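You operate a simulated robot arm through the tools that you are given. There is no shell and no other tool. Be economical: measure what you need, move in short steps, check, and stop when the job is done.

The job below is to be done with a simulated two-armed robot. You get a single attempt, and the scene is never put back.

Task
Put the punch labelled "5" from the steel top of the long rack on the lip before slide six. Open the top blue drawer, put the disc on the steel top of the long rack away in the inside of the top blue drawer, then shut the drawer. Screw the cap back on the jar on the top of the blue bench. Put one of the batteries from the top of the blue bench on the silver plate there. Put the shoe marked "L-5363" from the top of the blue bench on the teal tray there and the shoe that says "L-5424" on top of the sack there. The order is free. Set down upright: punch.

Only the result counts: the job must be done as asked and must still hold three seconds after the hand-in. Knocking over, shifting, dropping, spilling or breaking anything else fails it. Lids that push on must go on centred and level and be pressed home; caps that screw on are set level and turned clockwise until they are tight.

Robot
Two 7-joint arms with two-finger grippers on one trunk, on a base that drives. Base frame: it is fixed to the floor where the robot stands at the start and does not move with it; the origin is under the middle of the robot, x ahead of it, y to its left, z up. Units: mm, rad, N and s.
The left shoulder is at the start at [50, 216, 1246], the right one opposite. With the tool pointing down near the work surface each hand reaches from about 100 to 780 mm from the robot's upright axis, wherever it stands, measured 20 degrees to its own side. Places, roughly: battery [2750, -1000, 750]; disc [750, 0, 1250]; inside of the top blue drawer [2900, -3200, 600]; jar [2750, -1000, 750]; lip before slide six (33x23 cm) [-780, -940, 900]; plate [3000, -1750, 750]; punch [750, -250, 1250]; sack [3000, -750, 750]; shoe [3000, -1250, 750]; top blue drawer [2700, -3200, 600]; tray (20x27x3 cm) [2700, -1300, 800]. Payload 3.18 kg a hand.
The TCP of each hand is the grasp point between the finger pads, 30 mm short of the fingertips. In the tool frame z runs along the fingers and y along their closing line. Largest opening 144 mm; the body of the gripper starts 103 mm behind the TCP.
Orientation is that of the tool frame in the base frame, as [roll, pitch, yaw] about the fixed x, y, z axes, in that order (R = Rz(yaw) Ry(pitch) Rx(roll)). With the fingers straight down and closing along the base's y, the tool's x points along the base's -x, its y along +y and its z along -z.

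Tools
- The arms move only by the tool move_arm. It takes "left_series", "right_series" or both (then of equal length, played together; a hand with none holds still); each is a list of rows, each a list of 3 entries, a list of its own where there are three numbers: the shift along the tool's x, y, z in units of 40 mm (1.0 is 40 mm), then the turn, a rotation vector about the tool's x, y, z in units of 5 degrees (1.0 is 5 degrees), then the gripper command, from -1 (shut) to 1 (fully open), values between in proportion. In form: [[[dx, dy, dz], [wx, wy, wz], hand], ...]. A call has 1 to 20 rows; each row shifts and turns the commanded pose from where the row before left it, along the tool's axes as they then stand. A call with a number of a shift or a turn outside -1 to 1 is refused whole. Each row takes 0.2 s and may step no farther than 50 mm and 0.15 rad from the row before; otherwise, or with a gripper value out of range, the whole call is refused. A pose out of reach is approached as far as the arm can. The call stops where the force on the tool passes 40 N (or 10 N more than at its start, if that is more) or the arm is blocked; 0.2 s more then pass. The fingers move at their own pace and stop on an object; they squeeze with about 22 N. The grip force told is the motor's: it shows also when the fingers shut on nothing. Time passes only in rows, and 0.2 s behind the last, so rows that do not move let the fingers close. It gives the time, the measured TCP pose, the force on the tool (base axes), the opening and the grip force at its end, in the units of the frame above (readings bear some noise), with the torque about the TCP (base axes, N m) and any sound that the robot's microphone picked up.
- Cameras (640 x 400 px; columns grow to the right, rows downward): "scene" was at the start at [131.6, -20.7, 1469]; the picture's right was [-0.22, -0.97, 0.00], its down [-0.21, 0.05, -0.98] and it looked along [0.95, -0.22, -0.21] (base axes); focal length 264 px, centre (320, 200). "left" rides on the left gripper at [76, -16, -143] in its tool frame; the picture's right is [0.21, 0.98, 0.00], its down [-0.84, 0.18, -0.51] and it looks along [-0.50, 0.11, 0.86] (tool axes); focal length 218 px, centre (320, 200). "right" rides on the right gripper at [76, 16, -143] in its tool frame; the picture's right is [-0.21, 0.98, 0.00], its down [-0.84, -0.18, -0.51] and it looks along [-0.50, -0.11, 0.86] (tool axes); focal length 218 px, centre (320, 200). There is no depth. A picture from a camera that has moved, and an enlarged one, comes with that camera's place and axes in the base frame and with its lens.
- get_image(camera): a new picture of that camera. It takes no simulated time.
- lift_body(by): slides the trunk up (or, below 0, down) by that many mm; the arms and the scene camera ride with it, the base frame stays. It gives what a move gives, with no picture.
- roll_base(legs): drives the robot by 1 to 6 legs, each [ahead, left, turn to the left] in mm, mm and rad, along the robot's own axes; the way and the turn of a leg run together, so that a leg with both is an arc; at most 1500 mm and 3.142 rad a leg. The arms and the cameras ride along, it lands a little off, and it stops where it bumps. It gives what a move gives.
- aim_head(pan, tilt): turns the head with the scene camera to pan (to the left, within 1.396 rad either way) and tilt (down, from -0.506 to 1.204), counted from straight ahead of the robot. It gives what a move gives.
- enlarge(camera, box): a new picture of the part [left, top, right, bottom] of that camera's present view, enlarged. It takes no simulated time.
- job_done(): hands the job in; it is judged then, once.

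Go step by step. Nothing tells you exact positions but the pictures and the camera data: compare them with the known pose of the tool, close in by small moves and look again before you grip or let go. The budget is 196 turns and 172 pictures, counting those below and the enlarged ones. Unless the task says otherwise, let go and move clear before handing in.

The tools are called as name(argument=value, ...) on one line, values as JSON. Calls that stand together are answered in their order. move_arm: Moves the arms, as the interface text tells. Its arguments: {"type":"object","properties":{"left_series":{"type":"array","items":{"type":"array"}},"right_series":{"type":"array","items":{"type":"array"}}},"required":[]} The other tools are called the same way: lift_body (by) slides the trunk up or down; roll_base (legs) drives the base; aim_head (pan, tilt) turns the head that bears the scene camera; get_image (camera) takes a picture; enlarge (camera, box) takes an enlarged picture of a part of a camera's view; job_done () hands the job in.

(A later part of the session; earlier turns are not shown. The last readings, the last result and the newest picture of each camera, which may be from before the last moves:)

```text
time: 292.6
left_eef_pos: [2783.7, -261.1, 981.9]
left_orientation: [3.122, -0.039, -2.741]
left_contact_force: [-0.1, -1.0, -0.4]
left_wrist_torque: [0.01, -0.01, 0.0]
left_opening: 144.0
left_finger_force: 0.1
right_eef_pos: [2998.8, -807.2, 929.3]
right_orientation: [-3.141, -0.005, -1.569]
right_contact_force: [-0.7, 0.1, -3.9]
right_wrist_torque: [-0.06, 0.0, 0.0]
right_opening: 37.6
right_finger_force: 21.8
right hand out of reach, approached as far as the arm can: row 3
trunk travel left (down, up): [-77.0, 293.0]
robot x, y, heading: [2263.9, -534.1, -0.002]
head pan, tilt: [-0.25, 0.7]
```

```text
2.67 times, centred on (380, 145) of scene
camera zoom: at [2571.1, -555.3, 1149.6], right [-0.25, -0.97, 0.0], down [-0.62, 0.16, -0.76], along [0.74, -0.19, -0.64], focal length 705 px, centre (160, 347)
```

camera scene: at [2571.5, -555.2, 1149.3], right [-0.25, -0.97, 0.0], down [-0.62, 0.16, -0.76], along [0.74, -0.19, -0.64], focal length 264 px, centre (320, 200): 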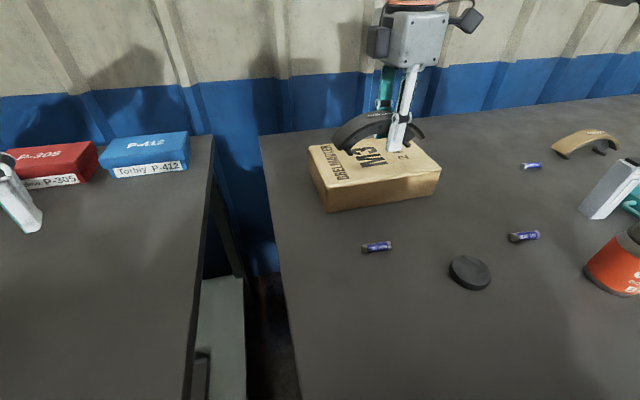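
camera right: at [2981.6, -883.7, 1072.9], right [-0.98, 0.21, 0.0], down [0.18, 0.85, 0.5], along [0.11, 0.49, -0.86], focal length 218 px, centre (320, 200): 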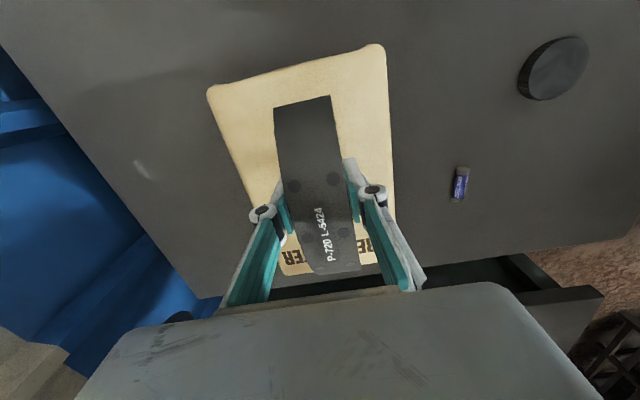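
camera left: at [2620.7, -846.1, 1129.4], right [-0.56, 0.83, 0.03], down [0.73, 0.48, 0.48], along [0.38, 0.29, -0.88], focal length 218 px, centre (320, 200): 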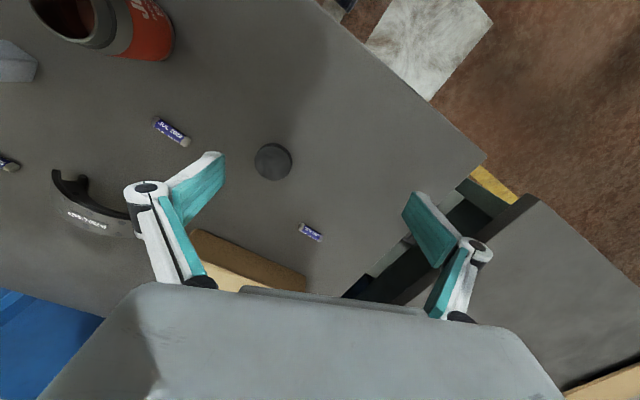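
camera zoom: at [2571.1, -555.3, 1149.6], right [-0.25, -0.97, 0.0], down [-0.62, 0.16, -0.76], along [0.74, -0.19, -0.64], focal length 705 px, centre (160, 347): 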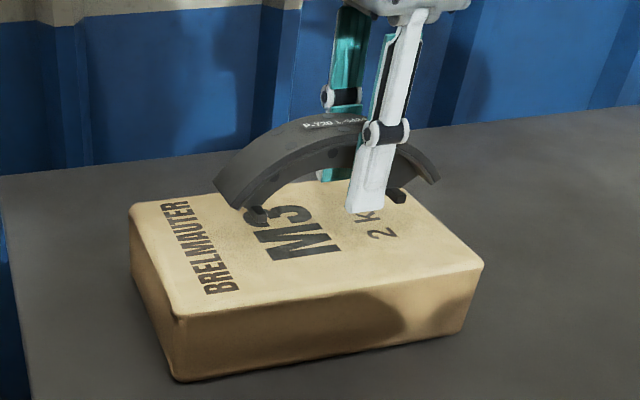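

move_arm(right_series=[[[0, 0.1, 0.2], [0, 0, 0], -1], [[0, 0, 0.15], [0, 0, 0], -1], [[0, 0, 0.1], [0, 0, 0], -1], [[0, 0, 0.1], [0, 0, 0], -1], [[0, 0, 0], [0, 0, 0], -1]])

enlarge(camera="scene", box=[290, 70, 470, 220])

```text
time: 293.8
left_eef_pos: [2784.5, -262.2, 980.3]
left_orientation: [3.122, -0.038, -2.742]
left_contact_force: [0.0, -0.1, -0.4]
left_wrist_torque: [0.02, 0.0, 0.06]
left_opening: 144.3
left_finger_force: 0.1
right_eef_pos: [2994.7, -810.0, 906.8]
right_orientation: [3.142, -0.007, -1.569]
right_contact_force: [0.3, 0.1, -5.1]
right_wrist_torque: [-0.1, 0.02, -0.03]
right_opening: 37.6
right_finger_force: 22.0
trunk travel left (down, up): [-77.0, 293.0]
robot x, y, heading: [2266.6, -534.0, 0.006]
head pan, tilt: [-0.25, 0.7]
```

```text
2.67 times, centred on (380, 145) of scene
camera zoom: at [2571.6, -555.2, 1149.3], right [-0.25, -0.97, 0.0], down [-0.62, 0.16, -0.76], along [0.74, -0.19, -0.64], focal length 705 px, centre (160, 347)
```

zoom: 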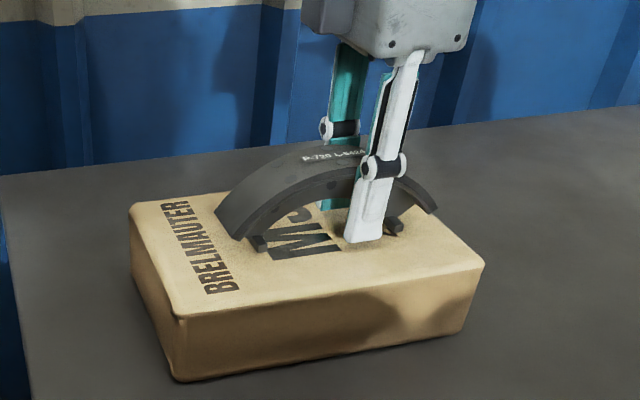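

move_arm(right_series=[[[0, 0, 0.08], [0, 0, 0], -1], [[0, 0, 0.08], [0, 0, 0], -1], [[0, 0, 0.06], [0, 0, 0], -1], [[0, 0, 0], [0, 0, 0], -1]])

```text
time: 294.8
left_eef_pos: [2781.9, -261.0, 982.1]
left_orientation: [3.124, -0.034, -2.742]
left_contact_force: [-0.2, 0.3, 0.1]
left_wrist_torque: [0.0, 0.02, 0.01]
left_opening: 144.1
left_finger_force: 0.1
right_eef_pos: [2994.1, -809.0, 903.6]
right_orientation: [-3.135, -0.008, -1.569]
right_contact_force: [0.5, -0.7, 17.1]
right_wrist_torque: [-0.21, 0.0, 0.03]
right_opening: 38.0
right_finger_force: 22.0
trunk travel left (down, up): [-77.0, 293.0]
robot x, y, heading: [2265.4, -533.0, 0.003]
head pan, tilt: [-0.25, 0.7]
```

Contact. Release and rise.

move_arm(right_series=[[[0, 0, -0.08], [0, 0, 0], -0.3], [[0, 0, 0], [0, 0, 0], 0], [[0, 0, 0], [0, 0, 0], 0], [[0, 0, -0.5], [0, 0, 0], 0], [[0, 0, -0.8], [0, 0, 0], 0], [[0, 0, -0.9], [0, 0, 0], 0], [[0, 0, 0], [0, 0, 0], 0]])

get_image(camera="scene")

```text
time: 296.4
left_eef_pos: [2782.6, -261.4, 979.8]
left_orientation: [3.121, -0.038, -2.742]
left_contact_force: [0.4, -0.4, -1.3]
left_wrist_torque: [0.0, 0.04, 0.02]
left_opening: 143.9
left_finger_force: 0.1
right_eef_pos: [2993.7, -825.7, 973.6]
right_orientation: [-3.14, -0.001, -1.578]
right_contact_force: [-0.1, 0.1, 0.5]
right_wrist_torque: [-0.01, -0.02, -0.04]
right_opening: 72.0
right_finger_force: 0.0
right hand out of reach, approached as far as the arm can: row 5, 6
trunk travel left (down, up): [-77.0, 293.0]
robot x, y, heading: [2266.4, -537.9, 0.002]
head pan, tilt: [-0.25, 0.7]
```

```text
37 pictures are left
camera scene: at [2571.8, -555.2, 1149.1], right [-0.25, -0.97, 0.0], down [-0.62, 0.16, -0.76], along [0.74, -0.19, -0.64], focal length 264 px, centre (320, 200)
```

scene: 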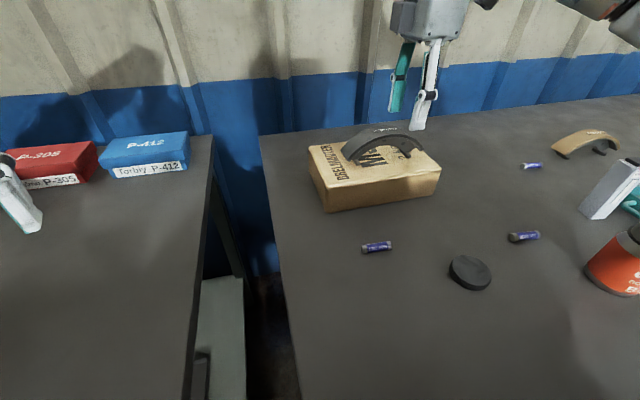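

Shoe L-5424 is on the sack. Now the NOV battery at about (2828,-710).

move_arm(right_series=[[[-0.58, 0.83, 0], [0, 0, 0], 0], [[-0.58, 0.83, 0], [0, 0, 0], 0], [[-0.58, 0.83, 0], [0, 0, 0], 0], [[-0.58, 0.83, 0], [0, 0, 0], 0], [[-0.58, 0.83, 0.5], [0, 0, 0], 0], [[0, 0, 0.8], [0, 0, 0], -0.3], [[0, 0, 0], [0, 0, 0], -0.3]])

get_image(camera="right")

```text
time: 298.0
left_eef_pos: [2782.4, -261.4, 981.2]
left_orientation: [3.124, -0.039, -2.74]
left_contact_force: [0.2, -0.3, -0.6]
left_wrist_torque: [0.03, 0.01, -0.01]
left_opening: 143.9
left_finger_force: 0.0
right_eef_pos: [2826.4, -711.8, 924.9]
right_orientation: [-3.139, -0.008, -1.568]
right_contact_force: [-0.6, 0.1, -0.2]
right_wrist_torque: [-0.01, -0.01, 0.0]
right_opening: 50.4
right_finger_force: 0.1
trunk travel left (down, up): [-77.0, 293.0]
robot x, y, heading: [2261.8, -531.9, 0.003]
head pan, tilt: [-0.25, 0.7]
```

```text
36 pictures are left
camera right: at [2808.4, -785.8, 1069.2], right [-0.98, 0.21, 0.0], down [0.18, 0.85, 0.5], along [0.11, 0.49, -0.87], focal length 218 px, centre (320, 200)
```

right: 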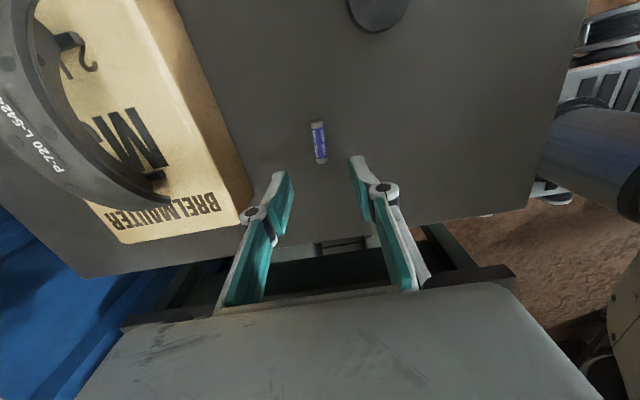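

move_arm(right_series=[[[0, -0.03, 0.8], [0, 0, 0], -0.3], [[0, 0, 0.8], [0, 0, 0], -0.3], [[0, 0, 0.8], [0, 0, 0], -0.3], [[0, 0, 0.45], [0, 0, 0], -0.3], [[0, 0, 0], [0, 0, 0], -0.3]])

get_image(camera="right")

```text
time: 298.9
left_eef_pos: [2782.8, -261.8, 980.9]
left_orientation: [3.121, -0.038, -2.741]
left_contact_force: [-0.3, 0.3, -0.4]
left_wrist_torque: [-0.02, 0.08, 0.0]
left_opening: 143.8
left_finger_force: 0.0
right_eef_pos: [2826.7, -711.3, 829.7]
right_orientation: [-3.137, -0.006, -1.571]
right_contact_force: [-3.3, -7.3, 22.0]
right_wrist_torque: [-0.05, 0.86, 0.47]
right_opening: 53.9
right_finger_force: 2.7
trunk travel left (down, up): [-77.0, 293.0]
robot x, y, heading: [2262.2, -533.1, -0.006]
head pan, tilt: [-0.25, 0.7]
stopped in row 4 (right hand): the force on the tool passed its limit at 57 N (the readings are from after the stop); the commanded pose is now the measured one
```

```text
35 pictures are left
camera right: at [2808.4, -786.4, 973.0], right [-0.98, 0.21, -0.01], down [0.18, 0.85, 0.5], along [0.11, 0.49, -0.86], focal length 218 px, centre (320, 200)
```

right: 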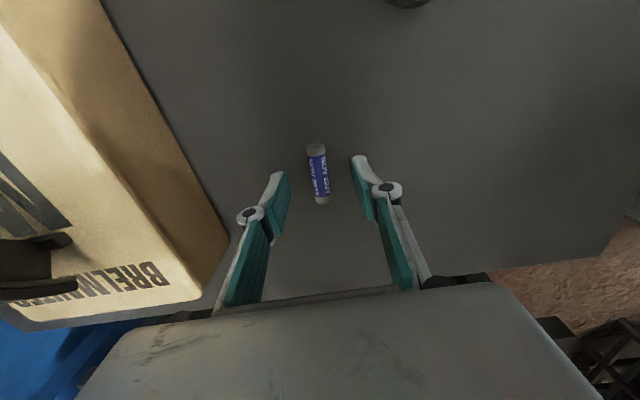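

The bench surface is about z 799 (contact). Rise 3 mm and close on the battery.

move_arm(right_series=[[[0.1, 0, -0.1], [0, 0, 0], -0.3], [[0, 0, 0], [0, 0, 0], -0.6], [[0, 0, 0], [0, 0, 0], -0.8], [[0, 0, 0], [0, 0, 0], -1], [[0, 0, 0], [0, 0, 0], -1]])

get_image(camera="right")

```text
time: 300.1
left_eef_pos: [2782.6, -262.1, 980.3]
left_orientation: [3.12, -0.041, -2.742]
left_contact_force: [0.6, 1.0, 0.1]
left_wrist_torque: [-0.02, -0.06, 0.0]
left_opening: 144.1
left_finger_force: 0.1
right_eef_pos: [2825.9, -715.0, 830.2]
right_orientation: [-3.138, -0.005, -1.572]
right_contact_force: [-0.5, 0.3, -0.6]
right_wrist_torque: [0.02, -0.01, 0.04]
right_opening: 12.9
right_finger_force: 22.0
trunk travel left (down, up): [-77.0, 293.0]
robot x, y, heading: [2264.2, -535.3, 0.002]
head pan, tilt: [-0.25, 0.7]
```

```text
34 pictures are left
camera right: at [2809.2, -790.5, 974.0], right [-0.98, 0.21, 0.0], down [0.18, 0.85, 0.5], along [0.11, 0.49, -0.86], focal length 218 px, centre (320, 200)
```

right: 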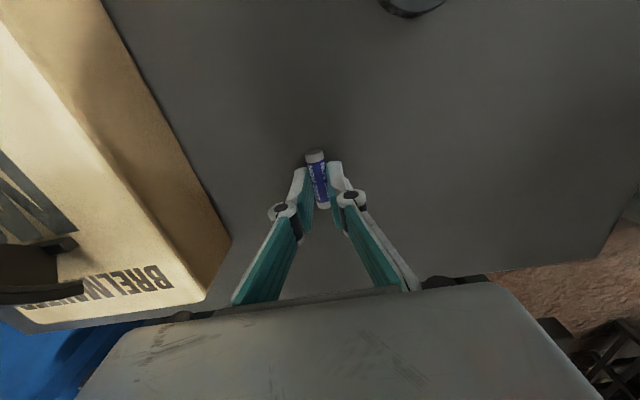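

move_arm(right_series=[[[0, 0, -0.4], [0, 0, 0], -1], [[0, 0, -0.8], [0, 0, 0], -1], [[0, 0, -0.9], [0, 0, 0], -1], [[0, 0, -0.9], [0, 0, 0], -1], [[0, 0, -0.9], [0, 0, 0], -1], [[0, 0, -0.9], [0, 0, 0], -1], [[0, 0, -0.9], [0, 0, 0], -1]], left_series=[[[0, 0, -0.5], [0, 0, 0], 1], [[0, 0, -0.5], [0, 0, 0], 1], [[0, 0, -0.5], [0, 0, 0], 1], [[0, 0, -0.5], [0, 0, 0], 1], [[0, 0, -0.5], [0, 0, 0], 1], [[0, 0, -0.3], [0, 0, 0], 1], [[0, 0, 0], [0, 0, 0], 1]])

get_image(camera="right")

roll_base(legs=[[-40, 0, 0], [0, -965, 0]])

```text
time: 301.7
left_eef_pos: [2790.5, -263.1, 1090.0]
left_orientation: [3.121, -0.042, -2.742]
left_contact_force: [0.3, 0.3, 0.2]
left_wrist_torque: [0.0, 0.02, -0.03]
left_opening: 143.8
left_finger_force: 0.0
right_eef_pos: [2829.7, -713.5, 1045.2]
right_orientation: [3.14, 0.002, -1.578]
right_contact_force: [0.1, 0.7, -0.2]
right_wrist_torque: [0.01, 0.03, 0.02]
right_opening: 13.0
right_finger_force: 22.0
right hand out of reach, approached as far as the arm can: row 7
trunk travel left (down, up): [-77.0, 293.0]
robot x, y, heading: [2262.5, -532.7, -0.005]
head pan, tilt: [-0.25, 0.7]
```

```text
33 pictures are left
camera right: at [2812.5, -790.9, 1188.3], right [-0.98, 0.22, 0.0], down [0.19, 0.84, 0.51], along [0.11, 0.5, -0.86], focal length 218 px, centre (320, 200)
```

right: 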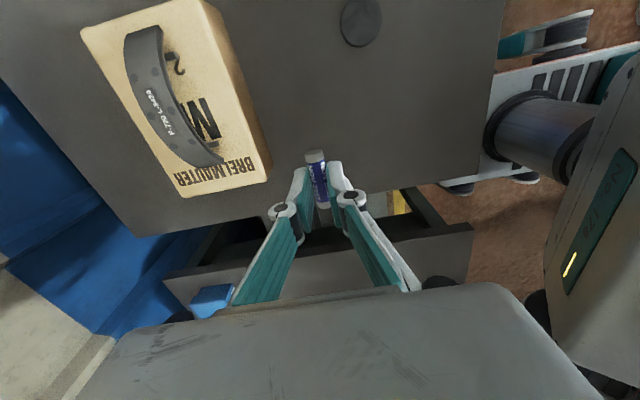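

```text
time: 310.9
left_eef_pos: [2746.7, -1220.3, 1091.3]
left_orientation: [3.122, -0.041, -2.749]
left_contact_force: [1.0, -0.1, -0.2]
left_wrist_torque: [0.0, 0.02, -0.02]
left_opening: 143.7
left_finger_force: 0.0
right_eef_pos: [2782.5, -1672.4, 1046.8]
right_orientation: [-3.138, 0.0, -1.584]
right_contact_force: [-0.1, -0.5, 0.5]
right_wrist_torque: [0.03, 0.0, -0.01]
right_opening: 13.0
right_finger_force: 22.0
trunk travel left (down, up): [-77.0, 293.0]
robot x, y, heading: [2223.7, -1490.4, -0.008]
head pan, tilt: [-0.25, 0.7]
```

roll_base(legs=[[40, 0, 0.006]])

move_arm(right_series=[[[0.33, -0.5, 0.8], [0, 0, 0], -1], [[0.33, -0.7, 0.6], [0, 0, 0], -1], [[0.33, -0.7, 0.5], [0, 0, 0], -1], [[0.33, -0.8, 0.4], [0, 0, 0], -1], [[0.33, -0.8, 0.3], [0, 0, 0], -1], [[0.33, -0.7, 0.2], [0, 0, 0], -1], [[0, 0, 0], [0, 0, 0], -1]])

get_image(camera="right")

```text
time: 311.8
left_eef_pos: [2784.7, -1217.3, 1091.9]
left_orientation: [3.122, -0.038, -2.744]
left_contact_force: [0.4, 0.0, 0.4]
left_wrist_torque: [0.01, 0.06, -0.05]
left_opening: 143.6
left_finger_force: 0.1
right_eef_pos: [2822.3, -1669.0, 1048.0]
right_orientation: [-3.138, 0.001, -1.581]
right_contact_force: [0.1, 0.3, -0.6]
right_wrist_torque: [-0.01, 0.05, 0.02]
right_opening: 12.8
right_finger_force: 22.2
trunk travel left (down, up): [-77.0, 293.0]
robot x, y, heading: [2263.0, -1491.1, 0.002]
head pan, tilt: [-0.25, 0.7]
```

```text
time: 313.4
left_eef_pos: [2782.6, -1216.7, 1093.1]
left_orientation: [3.123, -0.036, -2.745]
left_contact_force: [-0.4, -0.4, 0.4]
left_wrist_torque: [0.01, 0.0, -0.01]
left_opening: 144.0
left_finger_force: 0.2
right_eef_pos: [2987.2, -1756.8, 936.4]
right_orientation: [-3.136, 0.002, -1.579]
right_contact_force: [0.8, -0.1, 0.1]
right_wrist_torque: [-0.02, 0.01, 0.02]
right_opening: 12.9
right_finger_force: 22.5
right hand out of reach, approached as far as the arm can: row 6
trunk travel left (down, up): [-77.0, 293.0]
robot x, y, heading: [2260.9, -1489.1, -0.002]
head pan, tilt: [-0.25, 0.7]
```

```text
32 pictures are left
camera right: at [2969.3, -1832.2, 1078.5], right [-0.98, 0.22, -0.01], down [0.18, 0.84, 0.51], along [0.11, 0.5, -0.86], focal length 218 px, centre (320, 200)
```

right: 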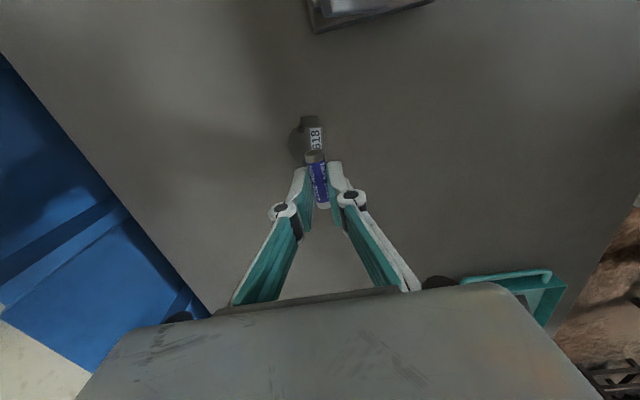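

move_arm(right_series=[[[0, -0.17, 0.6], [0, 0, 0], -1], [[0, -0.17, 0.6], [0, 0, 0], -1], [[0, 0, 0.6], [0, 0, 0], -1], [[0, 0, 0.3], [0, 0, 0], -1], [[0, 0, 0], [0, 0, 0], -1]])

get_image(camera="right")

enlarge(camera="scene", box=[330, 60, 490, 180])

```text
time: 314.6
left_eef_pos: [2784.8, -1216.1, 1093.2]
left_orientation: [3.12, -0.039, -2.744]
left_contact_force: [0.0, 0.9, -0.3]
left_wrist_torque: [-0.03, 0.0, -0.02]
left_opening: 144.0
left_finger_force: 0.1
right_eef_pos: [3001.2, -1756.1, 849.3]
right_orientation: [-3.139, 0.002, -1.58]
right_contact_force: [0.3, -0.1, 0.5]
right_wrist_torque: [0.01, 0.02, 0.0]
right_opening: 13.1
right_finger_force: 21.7
trunk travel left (down, up): [-77.0, 293.0]
robot x, y, heading: [2258.6, -1490.7, -0.004]
head pan, tilt: [-0.25, 0.7]
```

```text
31 pictures are left
camera right: at [2984.2, -1831.5, 992.3], right [-0.98, 0.22, 0.0], down [0.19, 0.84, 0.51], along [0.11, 0.5, -0.86], focal length 218 px, centre (320, 200)
```

right: 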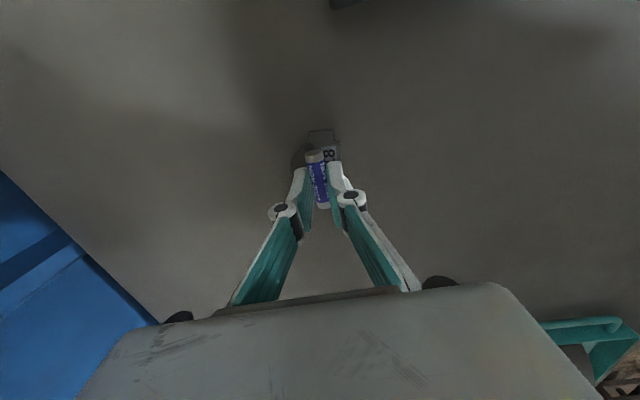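

```text
3.33 times, centred on (410, 120) of scene
camera zoom: at [2566.5, -1509.5, 1149.5], right [-0.25, -0.97, 0.0], down [-0.62, 0.16, -0.76], along [0.74, -0.19, -0.64], focal length 881 px, centre (20, 467)
```

zoom: 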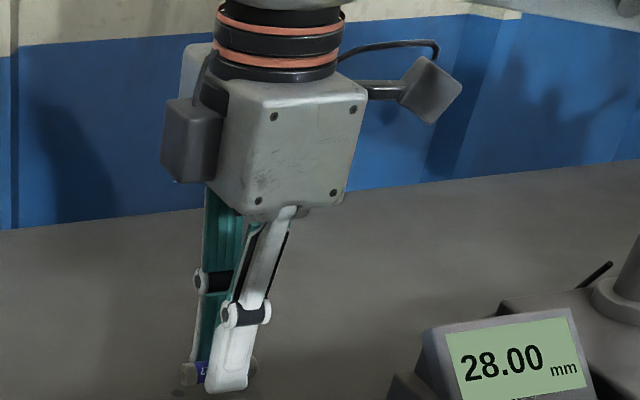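

move_arm(right_series=[[[-0.1, 0, 0.1], [0, 0, 0], -1], [[0, 0, 0.08], [0, 0, 0], -1], [[0, 0, 0.06], [0, 0, 0], -1], [[0, 0, 0], [0, 0, 0], -1]])

enlarge(camera="right", box=[260, 110, 380, 220])

```text
time: 315.6
left_eef_pos: [2784.5, -1216.9, 1091.5]
left_orientation: [3.12, -0.04, -2.744]
left_contact_force: [-0.3, -0.2, 0.5]
left_wrist_torque: [-0.02, 0.0, -0.01]
left_opening: 143.9
left_finger_force: 0.0
right_eef_pos: [3002.2, -1751.0, 839.3]
right_orientation: [-3.137, 0.0, -1.58]
right_contact_force: [0.5, -0.2, 0.2]
right_wrist_torque: [-0.06, 0.0, -0.01]
right_opening: 13.0
right_finger_force: 22.3
trunk travel left (down, up): [-77.0, 293.0]
robot x, y, heading: [2262.0, -1486.0, -0.005]
head pan, tilt: [-0.25, 0.7]
```

```text
3.64 times, centred on (320, 165) of right
camera zoom: at [2984.5, -1828.0, 982.9], right [-0.98, 0.22, 0.0], down [0.19, 0.84, 0.51], along [0.11, 0.5, -0.86], focal length 794 px, centre (320, 327)
```

zoom: 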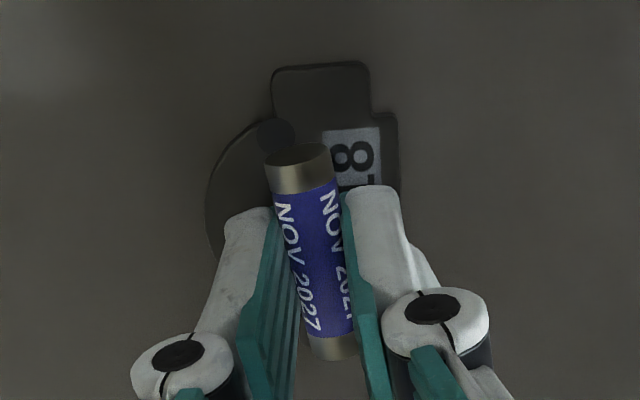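

move_arm(right_series=[[[0, 0, 0.05], [0, 0, 0], -1], [[0, 0, 0.05], [0, 0, 0], -1], [[0, 0, 0], [0, 0, 0], -1]])

```text
time: 316.4
left_eef_pos: [2783.5, -1217.8, 1093.2]
left_orientation: [3.122, -0.039, -2.744]
left_contact_force: [0.2, 0.3, 0.7]
left_wrist_torque: [0.01, 0.01, -0.04]
left_opening: 144.0
left_finger_force: 0.1
right_eef_pos: [3002.5, -1751.1, 836.0]
right_orientation: [-3.138, 0.0, -1.58]
right_contact_force: [0.5, 1.1, -0.8]
right_wrist_torque: [0.0, 0.01, -0.01]
right_opening: 12.8
right_finger_force: 22.6
trunk travel left (down, up): [-77.0, 293.0]
robot x, y, heading: [2261.3, -1485.6, -0.006]
head pan, tilt: [-0.25, 0.7]
```

move_arm(right_series=[[[0, 0, 0.04], [0, 0, 0], -1], [[0, 0, 0.04], [0, 0, 0], -1], [[0, 0, 0], [0, 0, 0], -1]])

```text
time: 317.2
left_eef_pos: [2782.9, -1215.6, 1092.9]
left_orientation: [3.123, -0.038, -2.743]
left_contact_force: [0.1, 0.3, -0.5]
left_wrist_torque: [0.01, 0.02, 0.01]
left_opening: 143.7
left_finger_force: 0.0
right_eef_pos: [3001.8, -1752.7, 834.4]
right_orientation: [-3.137, 0.0, -1.58]
right_contact_force: [0.9, 0.2, 2.1]
right_wrist_torque: [-0.1, 0.01, 0.03]
right_opening: 13.0
right_finger_force: 21.6
trunk travel left (down, up): [-77.0, 293.0]
robot x, y, heading: [2261.2, -1486.4, 0.002]
head pan, tilt: [-0.25, 0.7]
```

move_arm(right_series=[[[0, 0, 0.03], [0, 0, 0], -1], [[0, 0, 0], [0, 0, 0], -1]])

move_arm(right_series=[[[0, 0, 0], [0, 0, 0], -0.76], [[0, 0, 0], [0, 0, 0], -0.7], [[0, 0, 0], [0, 0, 0], -0.6], [[0, 0, -0.2], [0, 0, 0], -0.5], [[0, 0, -0.5], [0, 0, 0], -0.5], [[0, 0, -0.8], [0, 0, 0], -0.5], [[0, 0, -0.8], [0, 0, 0], -0.5], [[0, 0, 0], [0, 0, 0], -0.5]])

enlarge(camera="right", box=[240, 80, 400, 220])

```text
time: 317.8
left_eef_pos: [2784.2, -1216.8, 1093.3]
left_orientation: [3.122, -0.039, -2.744]
left_contact_force: [0.9, -0.2, 0.0]
left_wrist_torque: [-0.01, 0.02, -0.03]
left_opening: 143.9
left_finger_force: 0.0
right_eef_pos: [3002.0, -1752.1, 833.8]
right_orientation: [-3.137, 0.001, -1.579]
right_contact_force: [1.4, 0.1, 7.5]
right_wrist_torque: [-0.18, -0.03, 0.02]
right_opening: 13.0
right_finger_force: 21.7
trunk travel left (down, up): [-77.0, 293.0]
robot x, y, heading: [2258.5, -1487.9, -0.004]
head pan, tilt: [-0.25, 0.7]
```

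```text
time: 319.6
left_eef_pos: [2785.3, -1216.5, 1090.6]
left_orientation: [3.121, -0.04, -2.744]
left_contact_force: [0.7, 0.6, -0.2]
left_wrist_torque: [0.01, 0.01, 0.01]
left_opening: 144.0
left_finger_force: 0.0
right_eef_pos: [3000.2, -1765.8, 923.2]
right_orientation: [-3.138, 0.006, -1.585]
right_contact_force: [0.2, 0.0, -0.3]
right_wrist_torque: [0.01, 0.01, 0.01]
right_opening: 36.0
right_finger_force: 0.0
right hand out of reach, approached as far as the arm can: row 6, 7
trunk travel left (down, up): [-77.0, 293.0]
robot x, y, heading: [2260.3, -1485.6, -0.003]
head pan, tilt: [-0.25, 0.7]
```

```text
2.86 times, centred on (320, 150) of right
camera zoom: at [2981.4, -1842.9, 1065.8], right [-0.97, 0.22, 0.0], down [0.19, 0.84, 0.51], along [0.12, 0.5, -0.86], focal length 624 px, centre (320, 343)
```

zoom: 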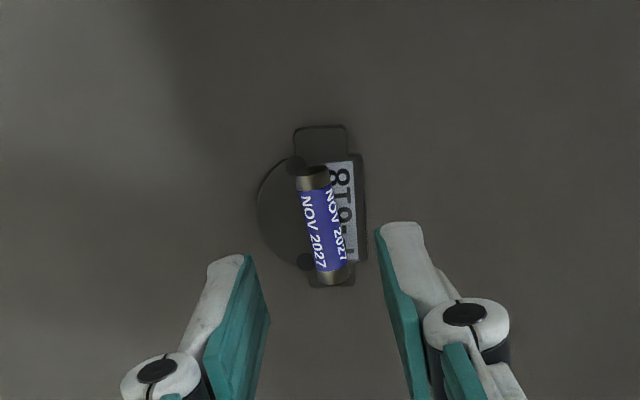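

Battery rests on the plate. Now to the cap: raise the right hand and drive left.

move_arm(right_series=[[[0, 0.6, -0.7], [0, 0, 0], 0.3], [[0, 0.6, -0.7], [0, 0, 0], 0.3], [[0, 0.7, -0.7], [0, 0, 0], 0.3], [[0, 0.9, 0], [0, 0, 0], 0.3], [[0, 0.9, 0], [0, 0, 0], 0.3], [[0, 0.9, 0], [0, 0, 0], 0.3], [[0, 0.9, 0], [0, 0, 0], 0.3], [[0, 0, 0], [0, 0, 0], 0.3]])

roll_base(legs=[[-20, 900, 0]])

get_image(camera="right")

```text
time: 321.4
left_eef_pos: [2785.2, -1217.5, 1091.8]
left_orientation: [3.118, -0.041, -2.742]
left_contact_force: [0.0, -0.4, 0.4]
left_wrist_torque: [-0.02, 0.04, -0.03]
left_opening: 143.9
left_finger_force: 0.1
right_eef_pos: [2777.9, -1763.9, 1004.8]
right_orientation: [-3.14, 0.001, -1.58]
right_contact_force: [0.0, -0.8, -0.1]
right_wrist_torque: [0.01, 0.04, 0.0]
right_opening: 93.5
right_finger_force: 0.1
trunk travel left (down, up): [-77.0, 293.0]
robot x, y, heading: [2258.8, -1489.0, -0.0]
head pan, tilt: [-0.25, 0.7]
```

```text
time: 329.8
left_eef_pos: [2757.2, -296.9, 1092.2]
left_orientation: [3.123, -0.04, -2.733]
left_contact_force: [-0.4, -0.2, 0.1]
left_wrist_torque: [0.02, 0.01, 0.02]
left_opening: 144.1
left_finger_force: 0.1
right_eef_pos: [2757.9, -844.3, 1004.5]
right_orientation: [-3.139, -0.001, -1.569]
right_contact_force: [0.0, -0.7, -0.9]
right_wrist_torque: [-0.03, -0.03, 0.0]
right_opening: 93.5
right_finger_force: 0.0
trunk travel left (down, up): [-77.0, 293.0]
robot x, y, heading: [2238.7, -575.3, 0.011]
head pan, tilt: [-0.25, 0.7]
```

```text
27 pictures are left
camera right: at [2740.8, -919.6, 1148.8], right [-0.98, 0.21, 0.0], down [0.18, 0.84, 0.51], along [0.11, 0.5, -0.86], focal length 218 px, centre (320, 200)
```

right: 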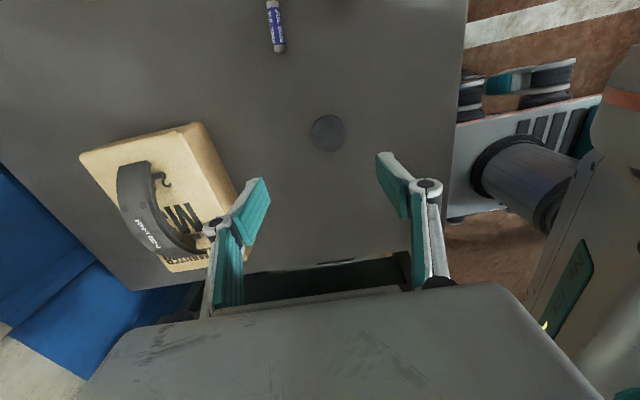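

Cap at (2747,-840), ~53 mm wide. First wind the wrist anticlockwise to leave room for the clockwise stroke.

move_arm(right_series=[[[0, 0, 0.4], [0, 0, -1], 0.3], [[0, 0, 0.4], [0, 0, -1], 0.3], [[0, 0, 0.4], [0, 0, -1], 0.3], [[0, 0, 0.4], [0, 0, -1], 0.3], [[0, 0, 0.4], [0, 0, -1], 0.3], [[0, 0, 0], [0, 0, -1], 0.3], [[0, 0, 0], [0, 0, -1], 0.3], [[0, 0, 0], [0, 0, -1], 0.3], [[0, 0, 0], [0, 0, -1], 0.3], [[0, 0, 0], [0, 0, -1], 0.3], [[-0.27, 0.1, 0], [0, 0, 0], 0.3], [[0, 0, 0], [0, 0, 0], 0.3]])

get_image(camera="right")

```text
time: 332.4
left_eef_pos: [2759.1, -296.5, 1090.6]
left_orientation: [3.121, -0.042, -2.732]
left_contact_force: [0.0, -0.2, 0.2]
left_wrist_torque: [-0.03, 0.01, 0.02]
left_opening: 144.2
left_finger_force: 0.0
right_eef_pos: [2747.1, -838.9, 925.6]
right_orientation: [-3.14, -0.002, -0.695]
right_contact_force: [0.6, 0.3, 0.5]
right_wrist_torque: [-0.03, 0.03, 0.01]
right_opening: 93.3
right_finger_force: 0.0
trunk travel left (down, up): [-77.0, 293.0]
robot x, y, heading: [2236.5, -573.9, 0.008]
head pan, tilt: [-0.25, 0.7]
```

```text
26 pictures are left
camera right: at [2794.4, -900.5, 1068.5], right [-0.79, -0.62, 0.0], down [-0.53, 0.68, 0.51], along [-0.31, 0.4, -0.86], focal length 218 px, centre (320, 200)
```

right: 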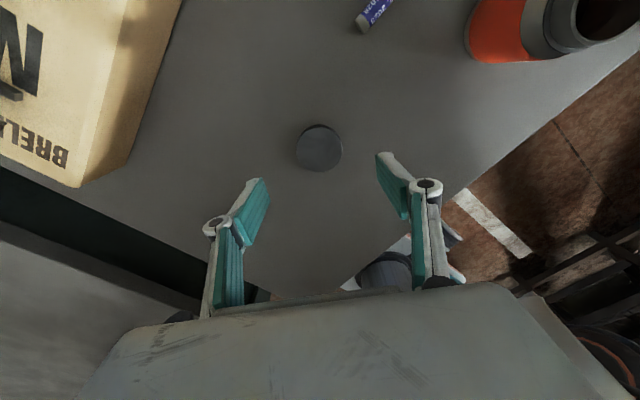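

move_arm(right_series=[[[0, 0, 0.7], [0, 0, 0], 0.2], [[0, 0, 0.7], [0, 0, 0], 0.2], [[0, 0, 0.7], [0, 0, 0], 0.2], [[0, 0, 0], [0, 0, 0], 0.2], [[0, 0, 0], [0, 0, 0], -0.2], [[0, 0, 0], [0, 0, 0], -0.6], [[0, 0, 0], [0, 0, 0], -1], [[0, 0, 0], [0, 0, 0], -1]])

move_arm(right_series=[[[0, 0, -0.5], [0, 0, 0], -1], [[0, 0, -0.8], [0, 0, 0], -1], [[0, 0, -0.9], [0, 0, 0], -1], [[0, 0, -0.9], [0, 0, 0], -1], [[0, 0, -0.9], [0, 0, 0], -1], [[0, 0, 0], [0, 0, 0], -1]])

get_image(camera="right")

```text
time: 334.2
left_eef_pos: [2757.8, -296.3, 1091.7]
left_orientation: [3.12, -0.039, -2.733]
left_contact_force: [-0.1, -1.2, 0.4]
left_wrist_torque: [0.03, -0.03, -0.02]
left_opening: 144.0
left_finger_force: 0.1
right_eef_pos: [2745.1, -837.4, 841.4]
right_orientation: [-3.139, -0.002, -0.695]
right_contact_force: [-1.0, -0.2, 0.1]
right_wrist_torque: [-0.01, -0.03, -0.02]
right_opening: 0.0
right_finger_force: 22.4
trunk travel left (down, up): [-77.0, 293.0]
robot x, y, heading: [2238.8, -571.7, 0.007]
head pan, tilt: [-0.25, 0.7]
```

```text
time: 335.6
left_eef_pos: [2758.7, -296.5, 1092.7]
left_orientation: [3.12, -0.041, -2.733]
left_contact_force: [0.4, 0.8, 0.2]
left_wrist_torque: [-0.02, 0.01, 0.01]
left_opening: 143.7
left_finger_force: 0.0
right_eef_pos: [2746.5, -841.0, 1001.1]
right_orientation: [-3.139, -0.002, -0.697]
right_contact_force: [0.7, -0.1, 0.4]
right_wrist_torque: [-0.03, 0.02, 0.0]
right_opening: 0.1
right_finger_force: 22.3
trunk travel left (down, up): [-77.0, 293.0]
robot x, y, heading: [2240.3, -574.3, 0.012]
head pan, tilt: [-0.25, 0.7]
```

```text
25 pictures are left
camera right: at [2794.3, -902.2, 1143.7], right [-0.79, -0.62, 0.0], down [-0.53, 0.68, 0.51], along [-0.31, 0.4, -0.86], focal length 218 px, centre (320, 200)
```

right: 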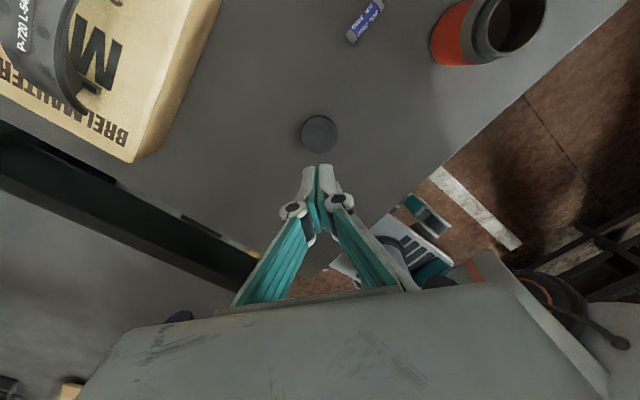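

The fingers closed above the cap, so the cap sits lower than assumed. I'll reopen and descend in small steps, feeling for the table.

move_arm(right_series=[[[0, 0, 0], [0, 0, 0], 0.2], [[0, 0, 0.9], [0, 0, 0], 0.2], [[0, 0, 0.9], [0, 0, 0], 0.2], [[0, 0, 0.9], [0, 0, 0], 0.2], [[0, 0, 0.9], [0, 0, 0], 0.2], [[0, 0, 0.5], [0, 0, 0], 0.2], [[0, 0, 0.1], [0, 0, 0], 0.2], [[0, 0, 0.1], [0, 0, 0], 0.2], [[0, 0, 0], [0, 0, 0], 0.2]])

enlarge(camera="scene", box=[380, 190, 560, 340])

```text
time: 337.6
left_eef_pos: [2758.2, -295.4, 1092.0]
left_orientation: [3.122, -0.041, -2.733]
left_contact_force: [-0.3, 0.6, -0.3]
left_wrist_torque: [0.01, 0.01, 0.0]
left_opening: 144.0
left_finger_force: 0.3
right_eef_pos: [2746.8, -840.1, 828.7]
right_orientation: [-3.137, -0.003, -0.694]
right_contact_force: [0.8, -0.2, 0.9]
right_wrist_torque: [-0.03, 0.01, -0.01]
right_opening: 86.4
right_finger_force: 0.1
trunk travel left (down, up): [-77.0, 293.0]
robot x, y, heading: [2237.6, -575.5, 0.018]
head pan, tilt: [-0.25, 0.7]
```

```text
2.67 times, centred on (470, 265) of scene
camera zoom: at [2543.3, -591.5, 1149.5], right [-0.24, -0.97, 0.0], down [-0.63, 0.15, -0.77], along [0.74, -0.18, -0.64], focal length 705 px, centre (-80, 27)
```

zoom: 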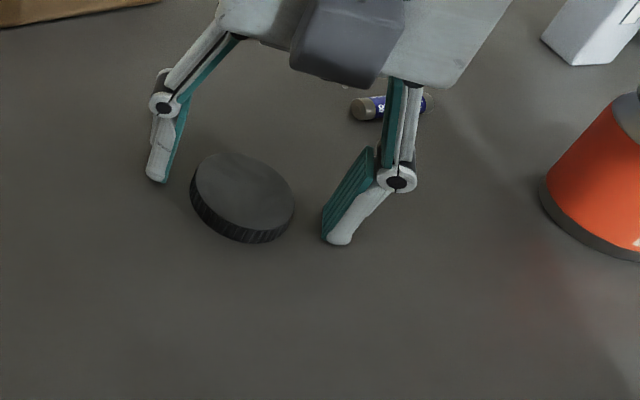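

move_arm(right_series=[[[0, 0, 0.12], [0, 0, 0], 0.1], [[0, 0, 0.12], [0, 0, 0], 0.1], [[0, 0, 0.12], [0, 0, 0], 0.1], [[0, 0, 0.1], [0, 0, 0], 0.1], [[0, 0, 0], [0, 0, 0], 0.1]])

enlarge(camera="scene", box=[380, 190, 560, 340])

```text
time: 338.2
left_eef_pos: [2751.5, -299.7, 1098.4]
left_orientation: [3.127, -0.03, -2.734]
left_contact_force: [0.3, -0.2, 1.1]
left_wrist_torque: [0.07, -0.01, 0.06]
left_opening: 144.0
left_finger_force: 0.0
right_eef_pos: [2743.1, -841.9, 829.4]
right_orientation: [-3.133, -0.016, -0.702]
right_contact_force: [-16.1, -20.5, 51.7]
right_wrist_torque: [-1.45, 1.87, 0.44]
right_opening: 53.4
right_finger_force: 44.8
trunk travel left (down, up): [-77.0, 293.0]
robot x, y, heading: [2236.0, -571.8, 0.007]
head pan, tilt: [-0.25, 0.7]
stopped in row 3 (right hand): the force on the tool passed its limit at 56 N (the readings are from after the stop); the commanded pose is now the measured one
```

```text
2.67 times, centred on (470, 265) of scene
camera zoom: at [2537.1, -593.8, 1152.6], right [-0.24, -0.97, 0.0], down [-0.62, 0.16, -0.77], along [0.75, -0.18, -0.64], focal length 705 px, centre (-80, 27)
```

zoom: 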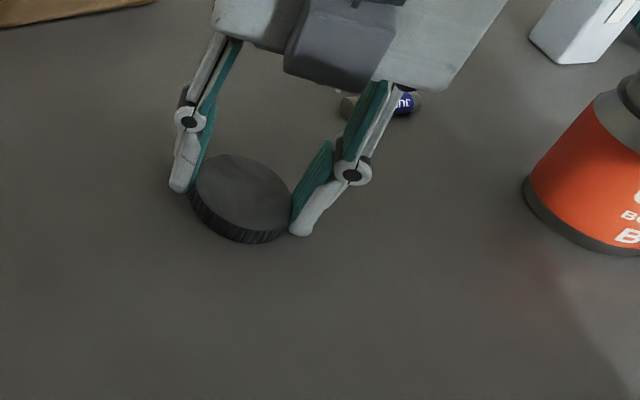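

Table contact. Relieve slightly and close on the cap.

move_arm(right_series=[[[0, 0, -0.1], [0, 0, 0], 0], [[0, 0, -0.05], [0, 0, 0], -0.2], [[0, 0, 0], [0, 0, 0], -0.5], [[0, 0, 0], [0, 0, 0], -1], [[0, 0, 0], [0, 0, 0], -1]])

enlarge(camera="scene", box=[380, 190, 560, 340])

```text
time: 339.4
left_eef_pos: [2756.8, -296.8, 1092.6]
left_orientation: [3.125, -0.038, -2.734]
left_contact_force: [-0.1, -0.8, -0.4]
left_wrist_torque: [-0.02, 0.01, -0.01]
left_opening: 144.1
left_finger_force: 0.0
right_eef_pos: [2747.3, -840.6, 830.1]
right_orientation: [-3.137, -0.008, -0.696]
right_contact_force: [-4.9, -4.3, 20.3]
right_wrist_torque: [-0.5, 0.68, 0.03]
right_opening: 53.4
right_finger_force: 21.8
trunk travel left (down, up): [-77.0, 293.0]
robot x, y, heading: [2238.8, -579.5, 0.005]
head pan, tilt: [-0.25, 0.7]
```

```text
2.67 times, centred on (470, 265) of scene
camera zoom: at [2542.0, -591.5, 1149.8], right [-0.24, -0.97, 0.0], down [-0.62, 0.15, -0.77], along [0.74, -0.18, -0.64], focal length 705 px, centre (-80, 27)
```

zoom: 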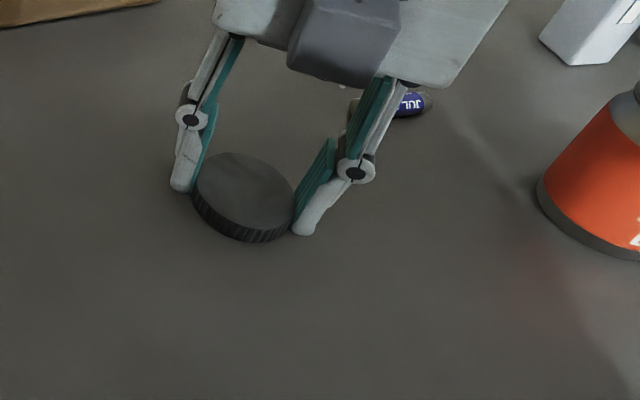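

move_arm(right_series=[[[0, 0, 0], [0, 0, 0], -0.1], [[0, 0, -0.18], [0, 0, 0], -0.1], [[0, 0, 0], [0, 0, 0], -0.4], [[0, 0, 0], [0, 0, 0], -1], [[0, 0, 0], [0, 0, 0], -1]])

```text
time: 340.6
left_eef_pos: [2758.4, -297.0, 1092.2]
left_orientation: [3.12, -0.041, -2.732]
left_contact_force: [-0.2, -0.5, -0.8]
left_wrist_torque: [0.0, 0.0, -0.03]
left_opening: 144.2
left_finger_force: 0.1
right_eef_pos: [2748.4, -840.3, 836.6]
right_orientation: [-3.138, -0.006, -0.696]
right_contact_force: [-0.2, 0.3, -0.4]
right_wrist_torque: [0.01, 0.01, -0.05]
right_opening: 53.6
right_finger_force: 21.7
trunk travel left (down, up): [-77.0, 293.0]
robot x, y, heading: [2234.7, -570.9, 0.012]
head pan, tilt: [-0.25, 0.7]
```

Gripped higher on the cap. Lift it and use the base to bring it over the jar at about (2686,-1040).

move_arm(right_series=[[[0, 0, -0.5], [0, 0, 0], -1], [[0, 0, -0.8], [0, 0, 0], -1], [[0, 0, -0.9], [0, 0, 0], -1], [[0, 0, -0.9], [0, 0, 0], -1], [[0, 0, -0.9], [0, 0, 0], -1], [[0, 0, -0.7], [0, 0, 0], -1], [[0, 0, 0], [0, 0, 0], -1]])

roll_base(legs=[[-62, 0, 0], [0, -200, -0.008]])

get_image(camera="right")

get_image(camera="scene")

```text
time: 342.2
left_eef_pos: [2757.7, -296.9, 1092.3]
left_orientation: [3.121, -0.042, -2.734]
left_contact_force: [0.1, -0.2, 0.4]
left_wrist_torque: [-0.01, 0.01, 0.01]
left_opening: 143.8
left_finger_force: 0.0
right_eef_pos: [2747.2, -839.8, 1023.5]
right_orientation: [-3.138, -0.008, -0.697]
right_contact_force: [0.2, -1.5, -0.5]
right_wrist_torque: [0.0, 0.06, -0.01]
right_opening: 53.6
right_finger_force: 21.8
trunk travel left (down, up): [-77.0, 293.0]
robot x, y, heading: [2241.8, -572.8, 0.007]
head pan, tilt: [-0.25, 0.7]
```

```text
time: 345.1
left_eef_pos: [2700.6, -499.9, 1093.2]
left_orientation: [3.121, -0.039, -2.742]
left_contact_force: [0.3, 0.8, 1.1]
left_wrist_torque: [0.03, 0.01, 0.01]
left_opening: 144.0
left_finger_force: 0.1
right_eef_pos: [2686.2, -1040.5, 1023.6]
right_orientation: [-3.138, -0.008, -0.704]
right_contact_force: [-0.1, -0.1, 0.0]
right_wrist_torque: [0.0, -0.01, 0.02]
right_opening: 53.4
right_finger_force: 21.6
trunk travel left (down, up): [-77.0, 293.0]
robot x, y, heading: [2178.2, -773.5, 0.005]
head pan, tilt: [-0.25, 0.7]
```

```text
21 pictures are left
camera right: at [2732.6, -1103.3, 1167.3], right [-0.79, -0.61, -0.01], down [-0.53, 0.68, 0.5], along [-0.3, 0.4, -0.86], focal length 218 px, centre (320, 200)
```

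right: 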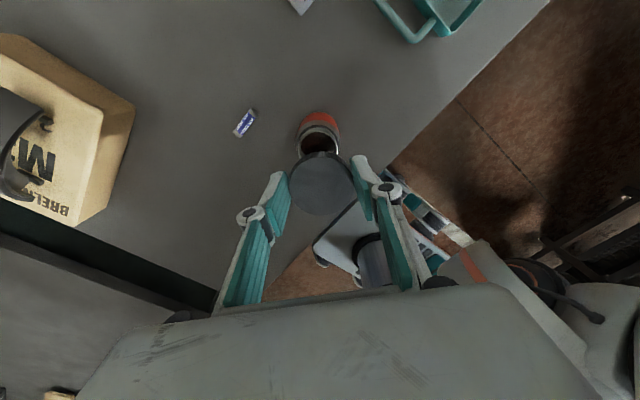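

```text
20 pictures are left
camera scene: at [2484.2, -793.2, 1149.4], right [-0.24, -0.97, 0.0], down [-0.62, 0.16, -0.76], along [0.74, -0.19, -0.64], focal length 264 px, centre (320, 200)
```

scene: 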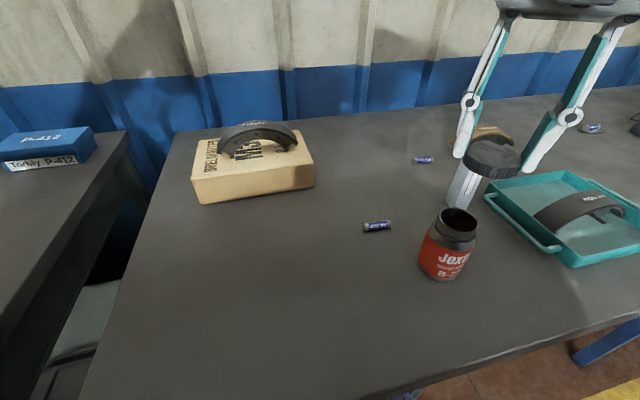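

Jar mouth measured at (2690,-1041,892). Align and descend to just above the rim.

move_arm(right_series=[[[0.085, -0.055, 0.6], [0, 0, 0], -1], [[0, 0, 0.6], [0, 0, 0], -1], [[0, 0, 0.6], [0, 0, 0], -1], [[0, 0, 0], [0, 0, 0], -1]])

enlarge(camera="scene", box=[380, 150, 540, 290])

enlarge(camera="right", box=[240, 90, 400, 240])

```text
time: 346.1
left_eef_pos: [2700.8, -500.5, 1091.7]
left_orientation: [3.122, -0.038, -2.741]
left_contact_force: [-0.6, -0.5, 0.3]
left_wrist_torque: [-0.03, -0.04, -0.01]
left_opening: 144.0
left_finger_force: 0.0
right_eef_pos: [2690.3, -1041.2, 951.4]
right_orientation: [-3.138, -0.009, -0.703]
right_contact_force: [0.0, 0.5, -0.8]
right_wrist_torque: [0.01, -0.03, -0.02]
right_opening: 53.5
right_finger_force: 21.1
trunk travel left (down, up): [-77.0, 293.0]
robot x, y, heading: [2176.6, -772.3, 0.001]
head pan, tilt: [-0.25, 0.7]
```

```text
2.86 times, centred on (460, 220) of scene
camera zoom: at [2483.9, -792.9, 1149.6], right [-0.24, -0.97, 0.0], down [-0.62, 0.16, -0.77], along [0.74, -0.19, -0.64], focal length 755 px, centre (-80, 143)
```

zoom: 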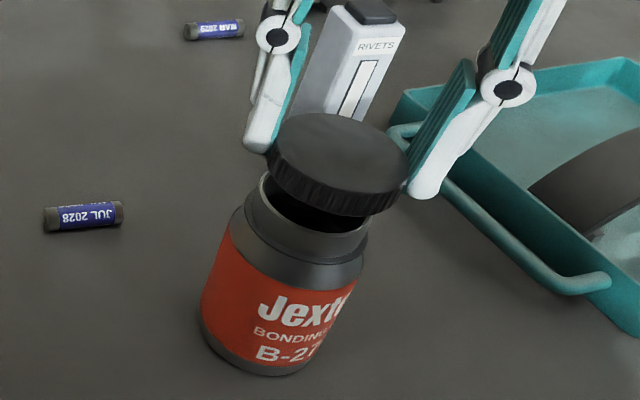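

```text
2.67 times, centred on (320, 165) of right
camera zoom: at [2736.4, -1103.0, 1095.1], right [-0.79, -0.61, -0.01], down [-0.53, 0.68, 0.5], along [-0.3, 0.4, -0.86], focal length 582 px, centre (320, 293)
```

zoom: 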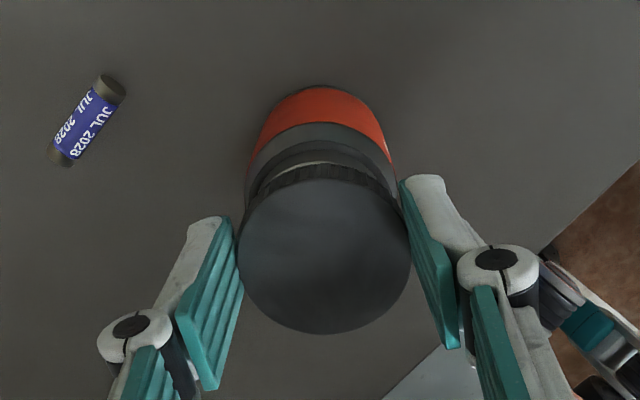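

move_arm(right_series=[[[0, 0, 0.2], [0, 0, 0], -1], [[0, 0, 0.15], [0, 0, 0], -1], [[0, 0, 0.1], [0, 0, 0], -1], [[0, 0, 0.08], [0, 0, 0], -1], [[0, 0, 0], [0, 0, 0], -1]])

enlarge(camera="scene", box=[400, 160, 520, 280])

```text
time: 347.3
left_eef_pos: [2700.4, -499.5, 1092.4]
left_orientation: [3.123, -0.038, -2.74]
left_contact_force: [0.2, -0.4, 0.4]
left_wrist_torque: [0.0, 0.04, 0.02]
left_opening: 144.3
left_finger_force: 0.0
right_eef_pos: [2690.0, -1041.8, 930.9]
right_orientation: [-3.135, -0.008, -0.703]
right_contact_force: [0.3, -0.1, 19.1]
right_wrist_torque: [0.52, 0.19, 0.0]
right_opening: 53.8
right_finger_force: 22.4
trunk travel left (down, up): [-77.0, 293.0]
robot x, y, heading: [2176.6, -775.0, 0.003]
head pan, tilt: [-0.25, 0.7]
```

```text
3.33 times, centred on (460, 220) of scene
camera zoom: at [2482.9, -792.5, 1150.1], right [-0.24, -0.97, 0.0], down [-0.62, 0.16, -0.77], along [0.74, -0.19, -0.64], focal length 881 px, centre (-147, 133)
```

zoom: 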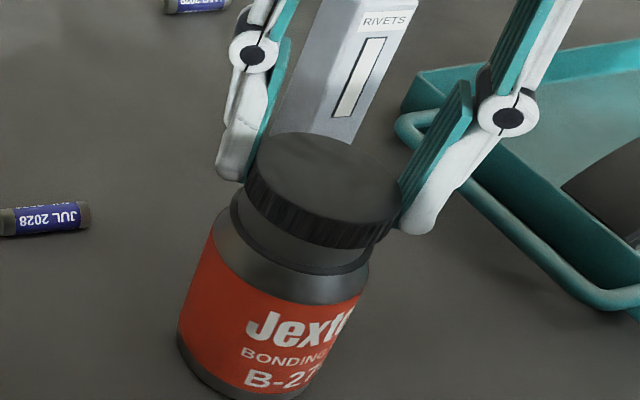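

Cap rests on the thread. Turn clockwise under light pressure.

move_arm(right_series=[[[0, 0, 0], [0, 0, 1], -1], [[0, 0, 0], [0, 0, 1], -1], [[0, 0, 0], [0, 0, 1], -1], [[0, 0, 0], [0, 0, 1], -1], [[0, 0, 0], [0, 0, 1], -1], [[0, 0, 0], [0, 0, 1], -1], [[0, 0, 0], [0, 0, 1], -1], [[0, 0, 0], [0, 0, 1], -1], [[0, 0, 0], [0, 0, 0], -1]])

enlarge(camera="scene", box=[400, 160, 520, 280])

```text
time: 349.3
left_eef_pos: [2700.0, -498.6, 1093.2]
left_orientation: [3.123, -0.042, -2.739]
left_contact_force: [0.3, 0.7, 0.1]
left_wrist_torque: [0.02, 0.0, 0.0]
left_opening: 144.0
left_finger_force: 0.0
right_eef_pos: [2689.2, -1039.8, 930.5]
right_orientation: [-3.135, -0.003, -1.404]
right_contact_force: [-2.5, 3.0, 11.3]
right_wrist_torque: [0.39, -0.09, 0.02]
right_opening: 53.5
right_finger_force: 22.0
trunk travel left (down, up): [-77.0, 293.0]
robot x, y, heading: [2178.7, -771.0, 0.004]
head pan, tilt: [-0.25, 0.7]
```

```text
3.33 times, centred on (460, 220) of scene
camera zoom: at [2483.5, -792.4, 1149.6], right [-0.24, -0.97, 0.0], down [-0.62, 0.16, -0.77], along [0.74, -0.19, -0.64], focal length 881 px, centre (-147, 133)
```

zoom: 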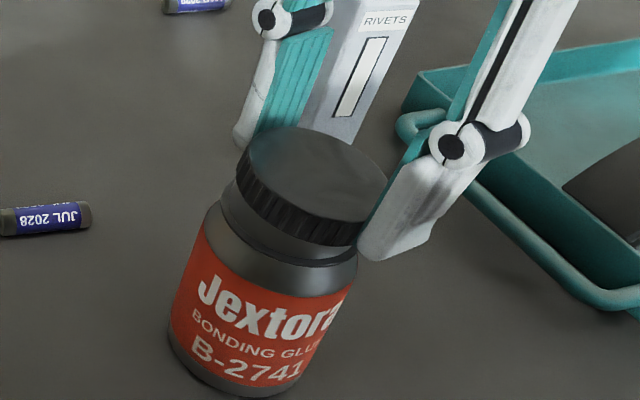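

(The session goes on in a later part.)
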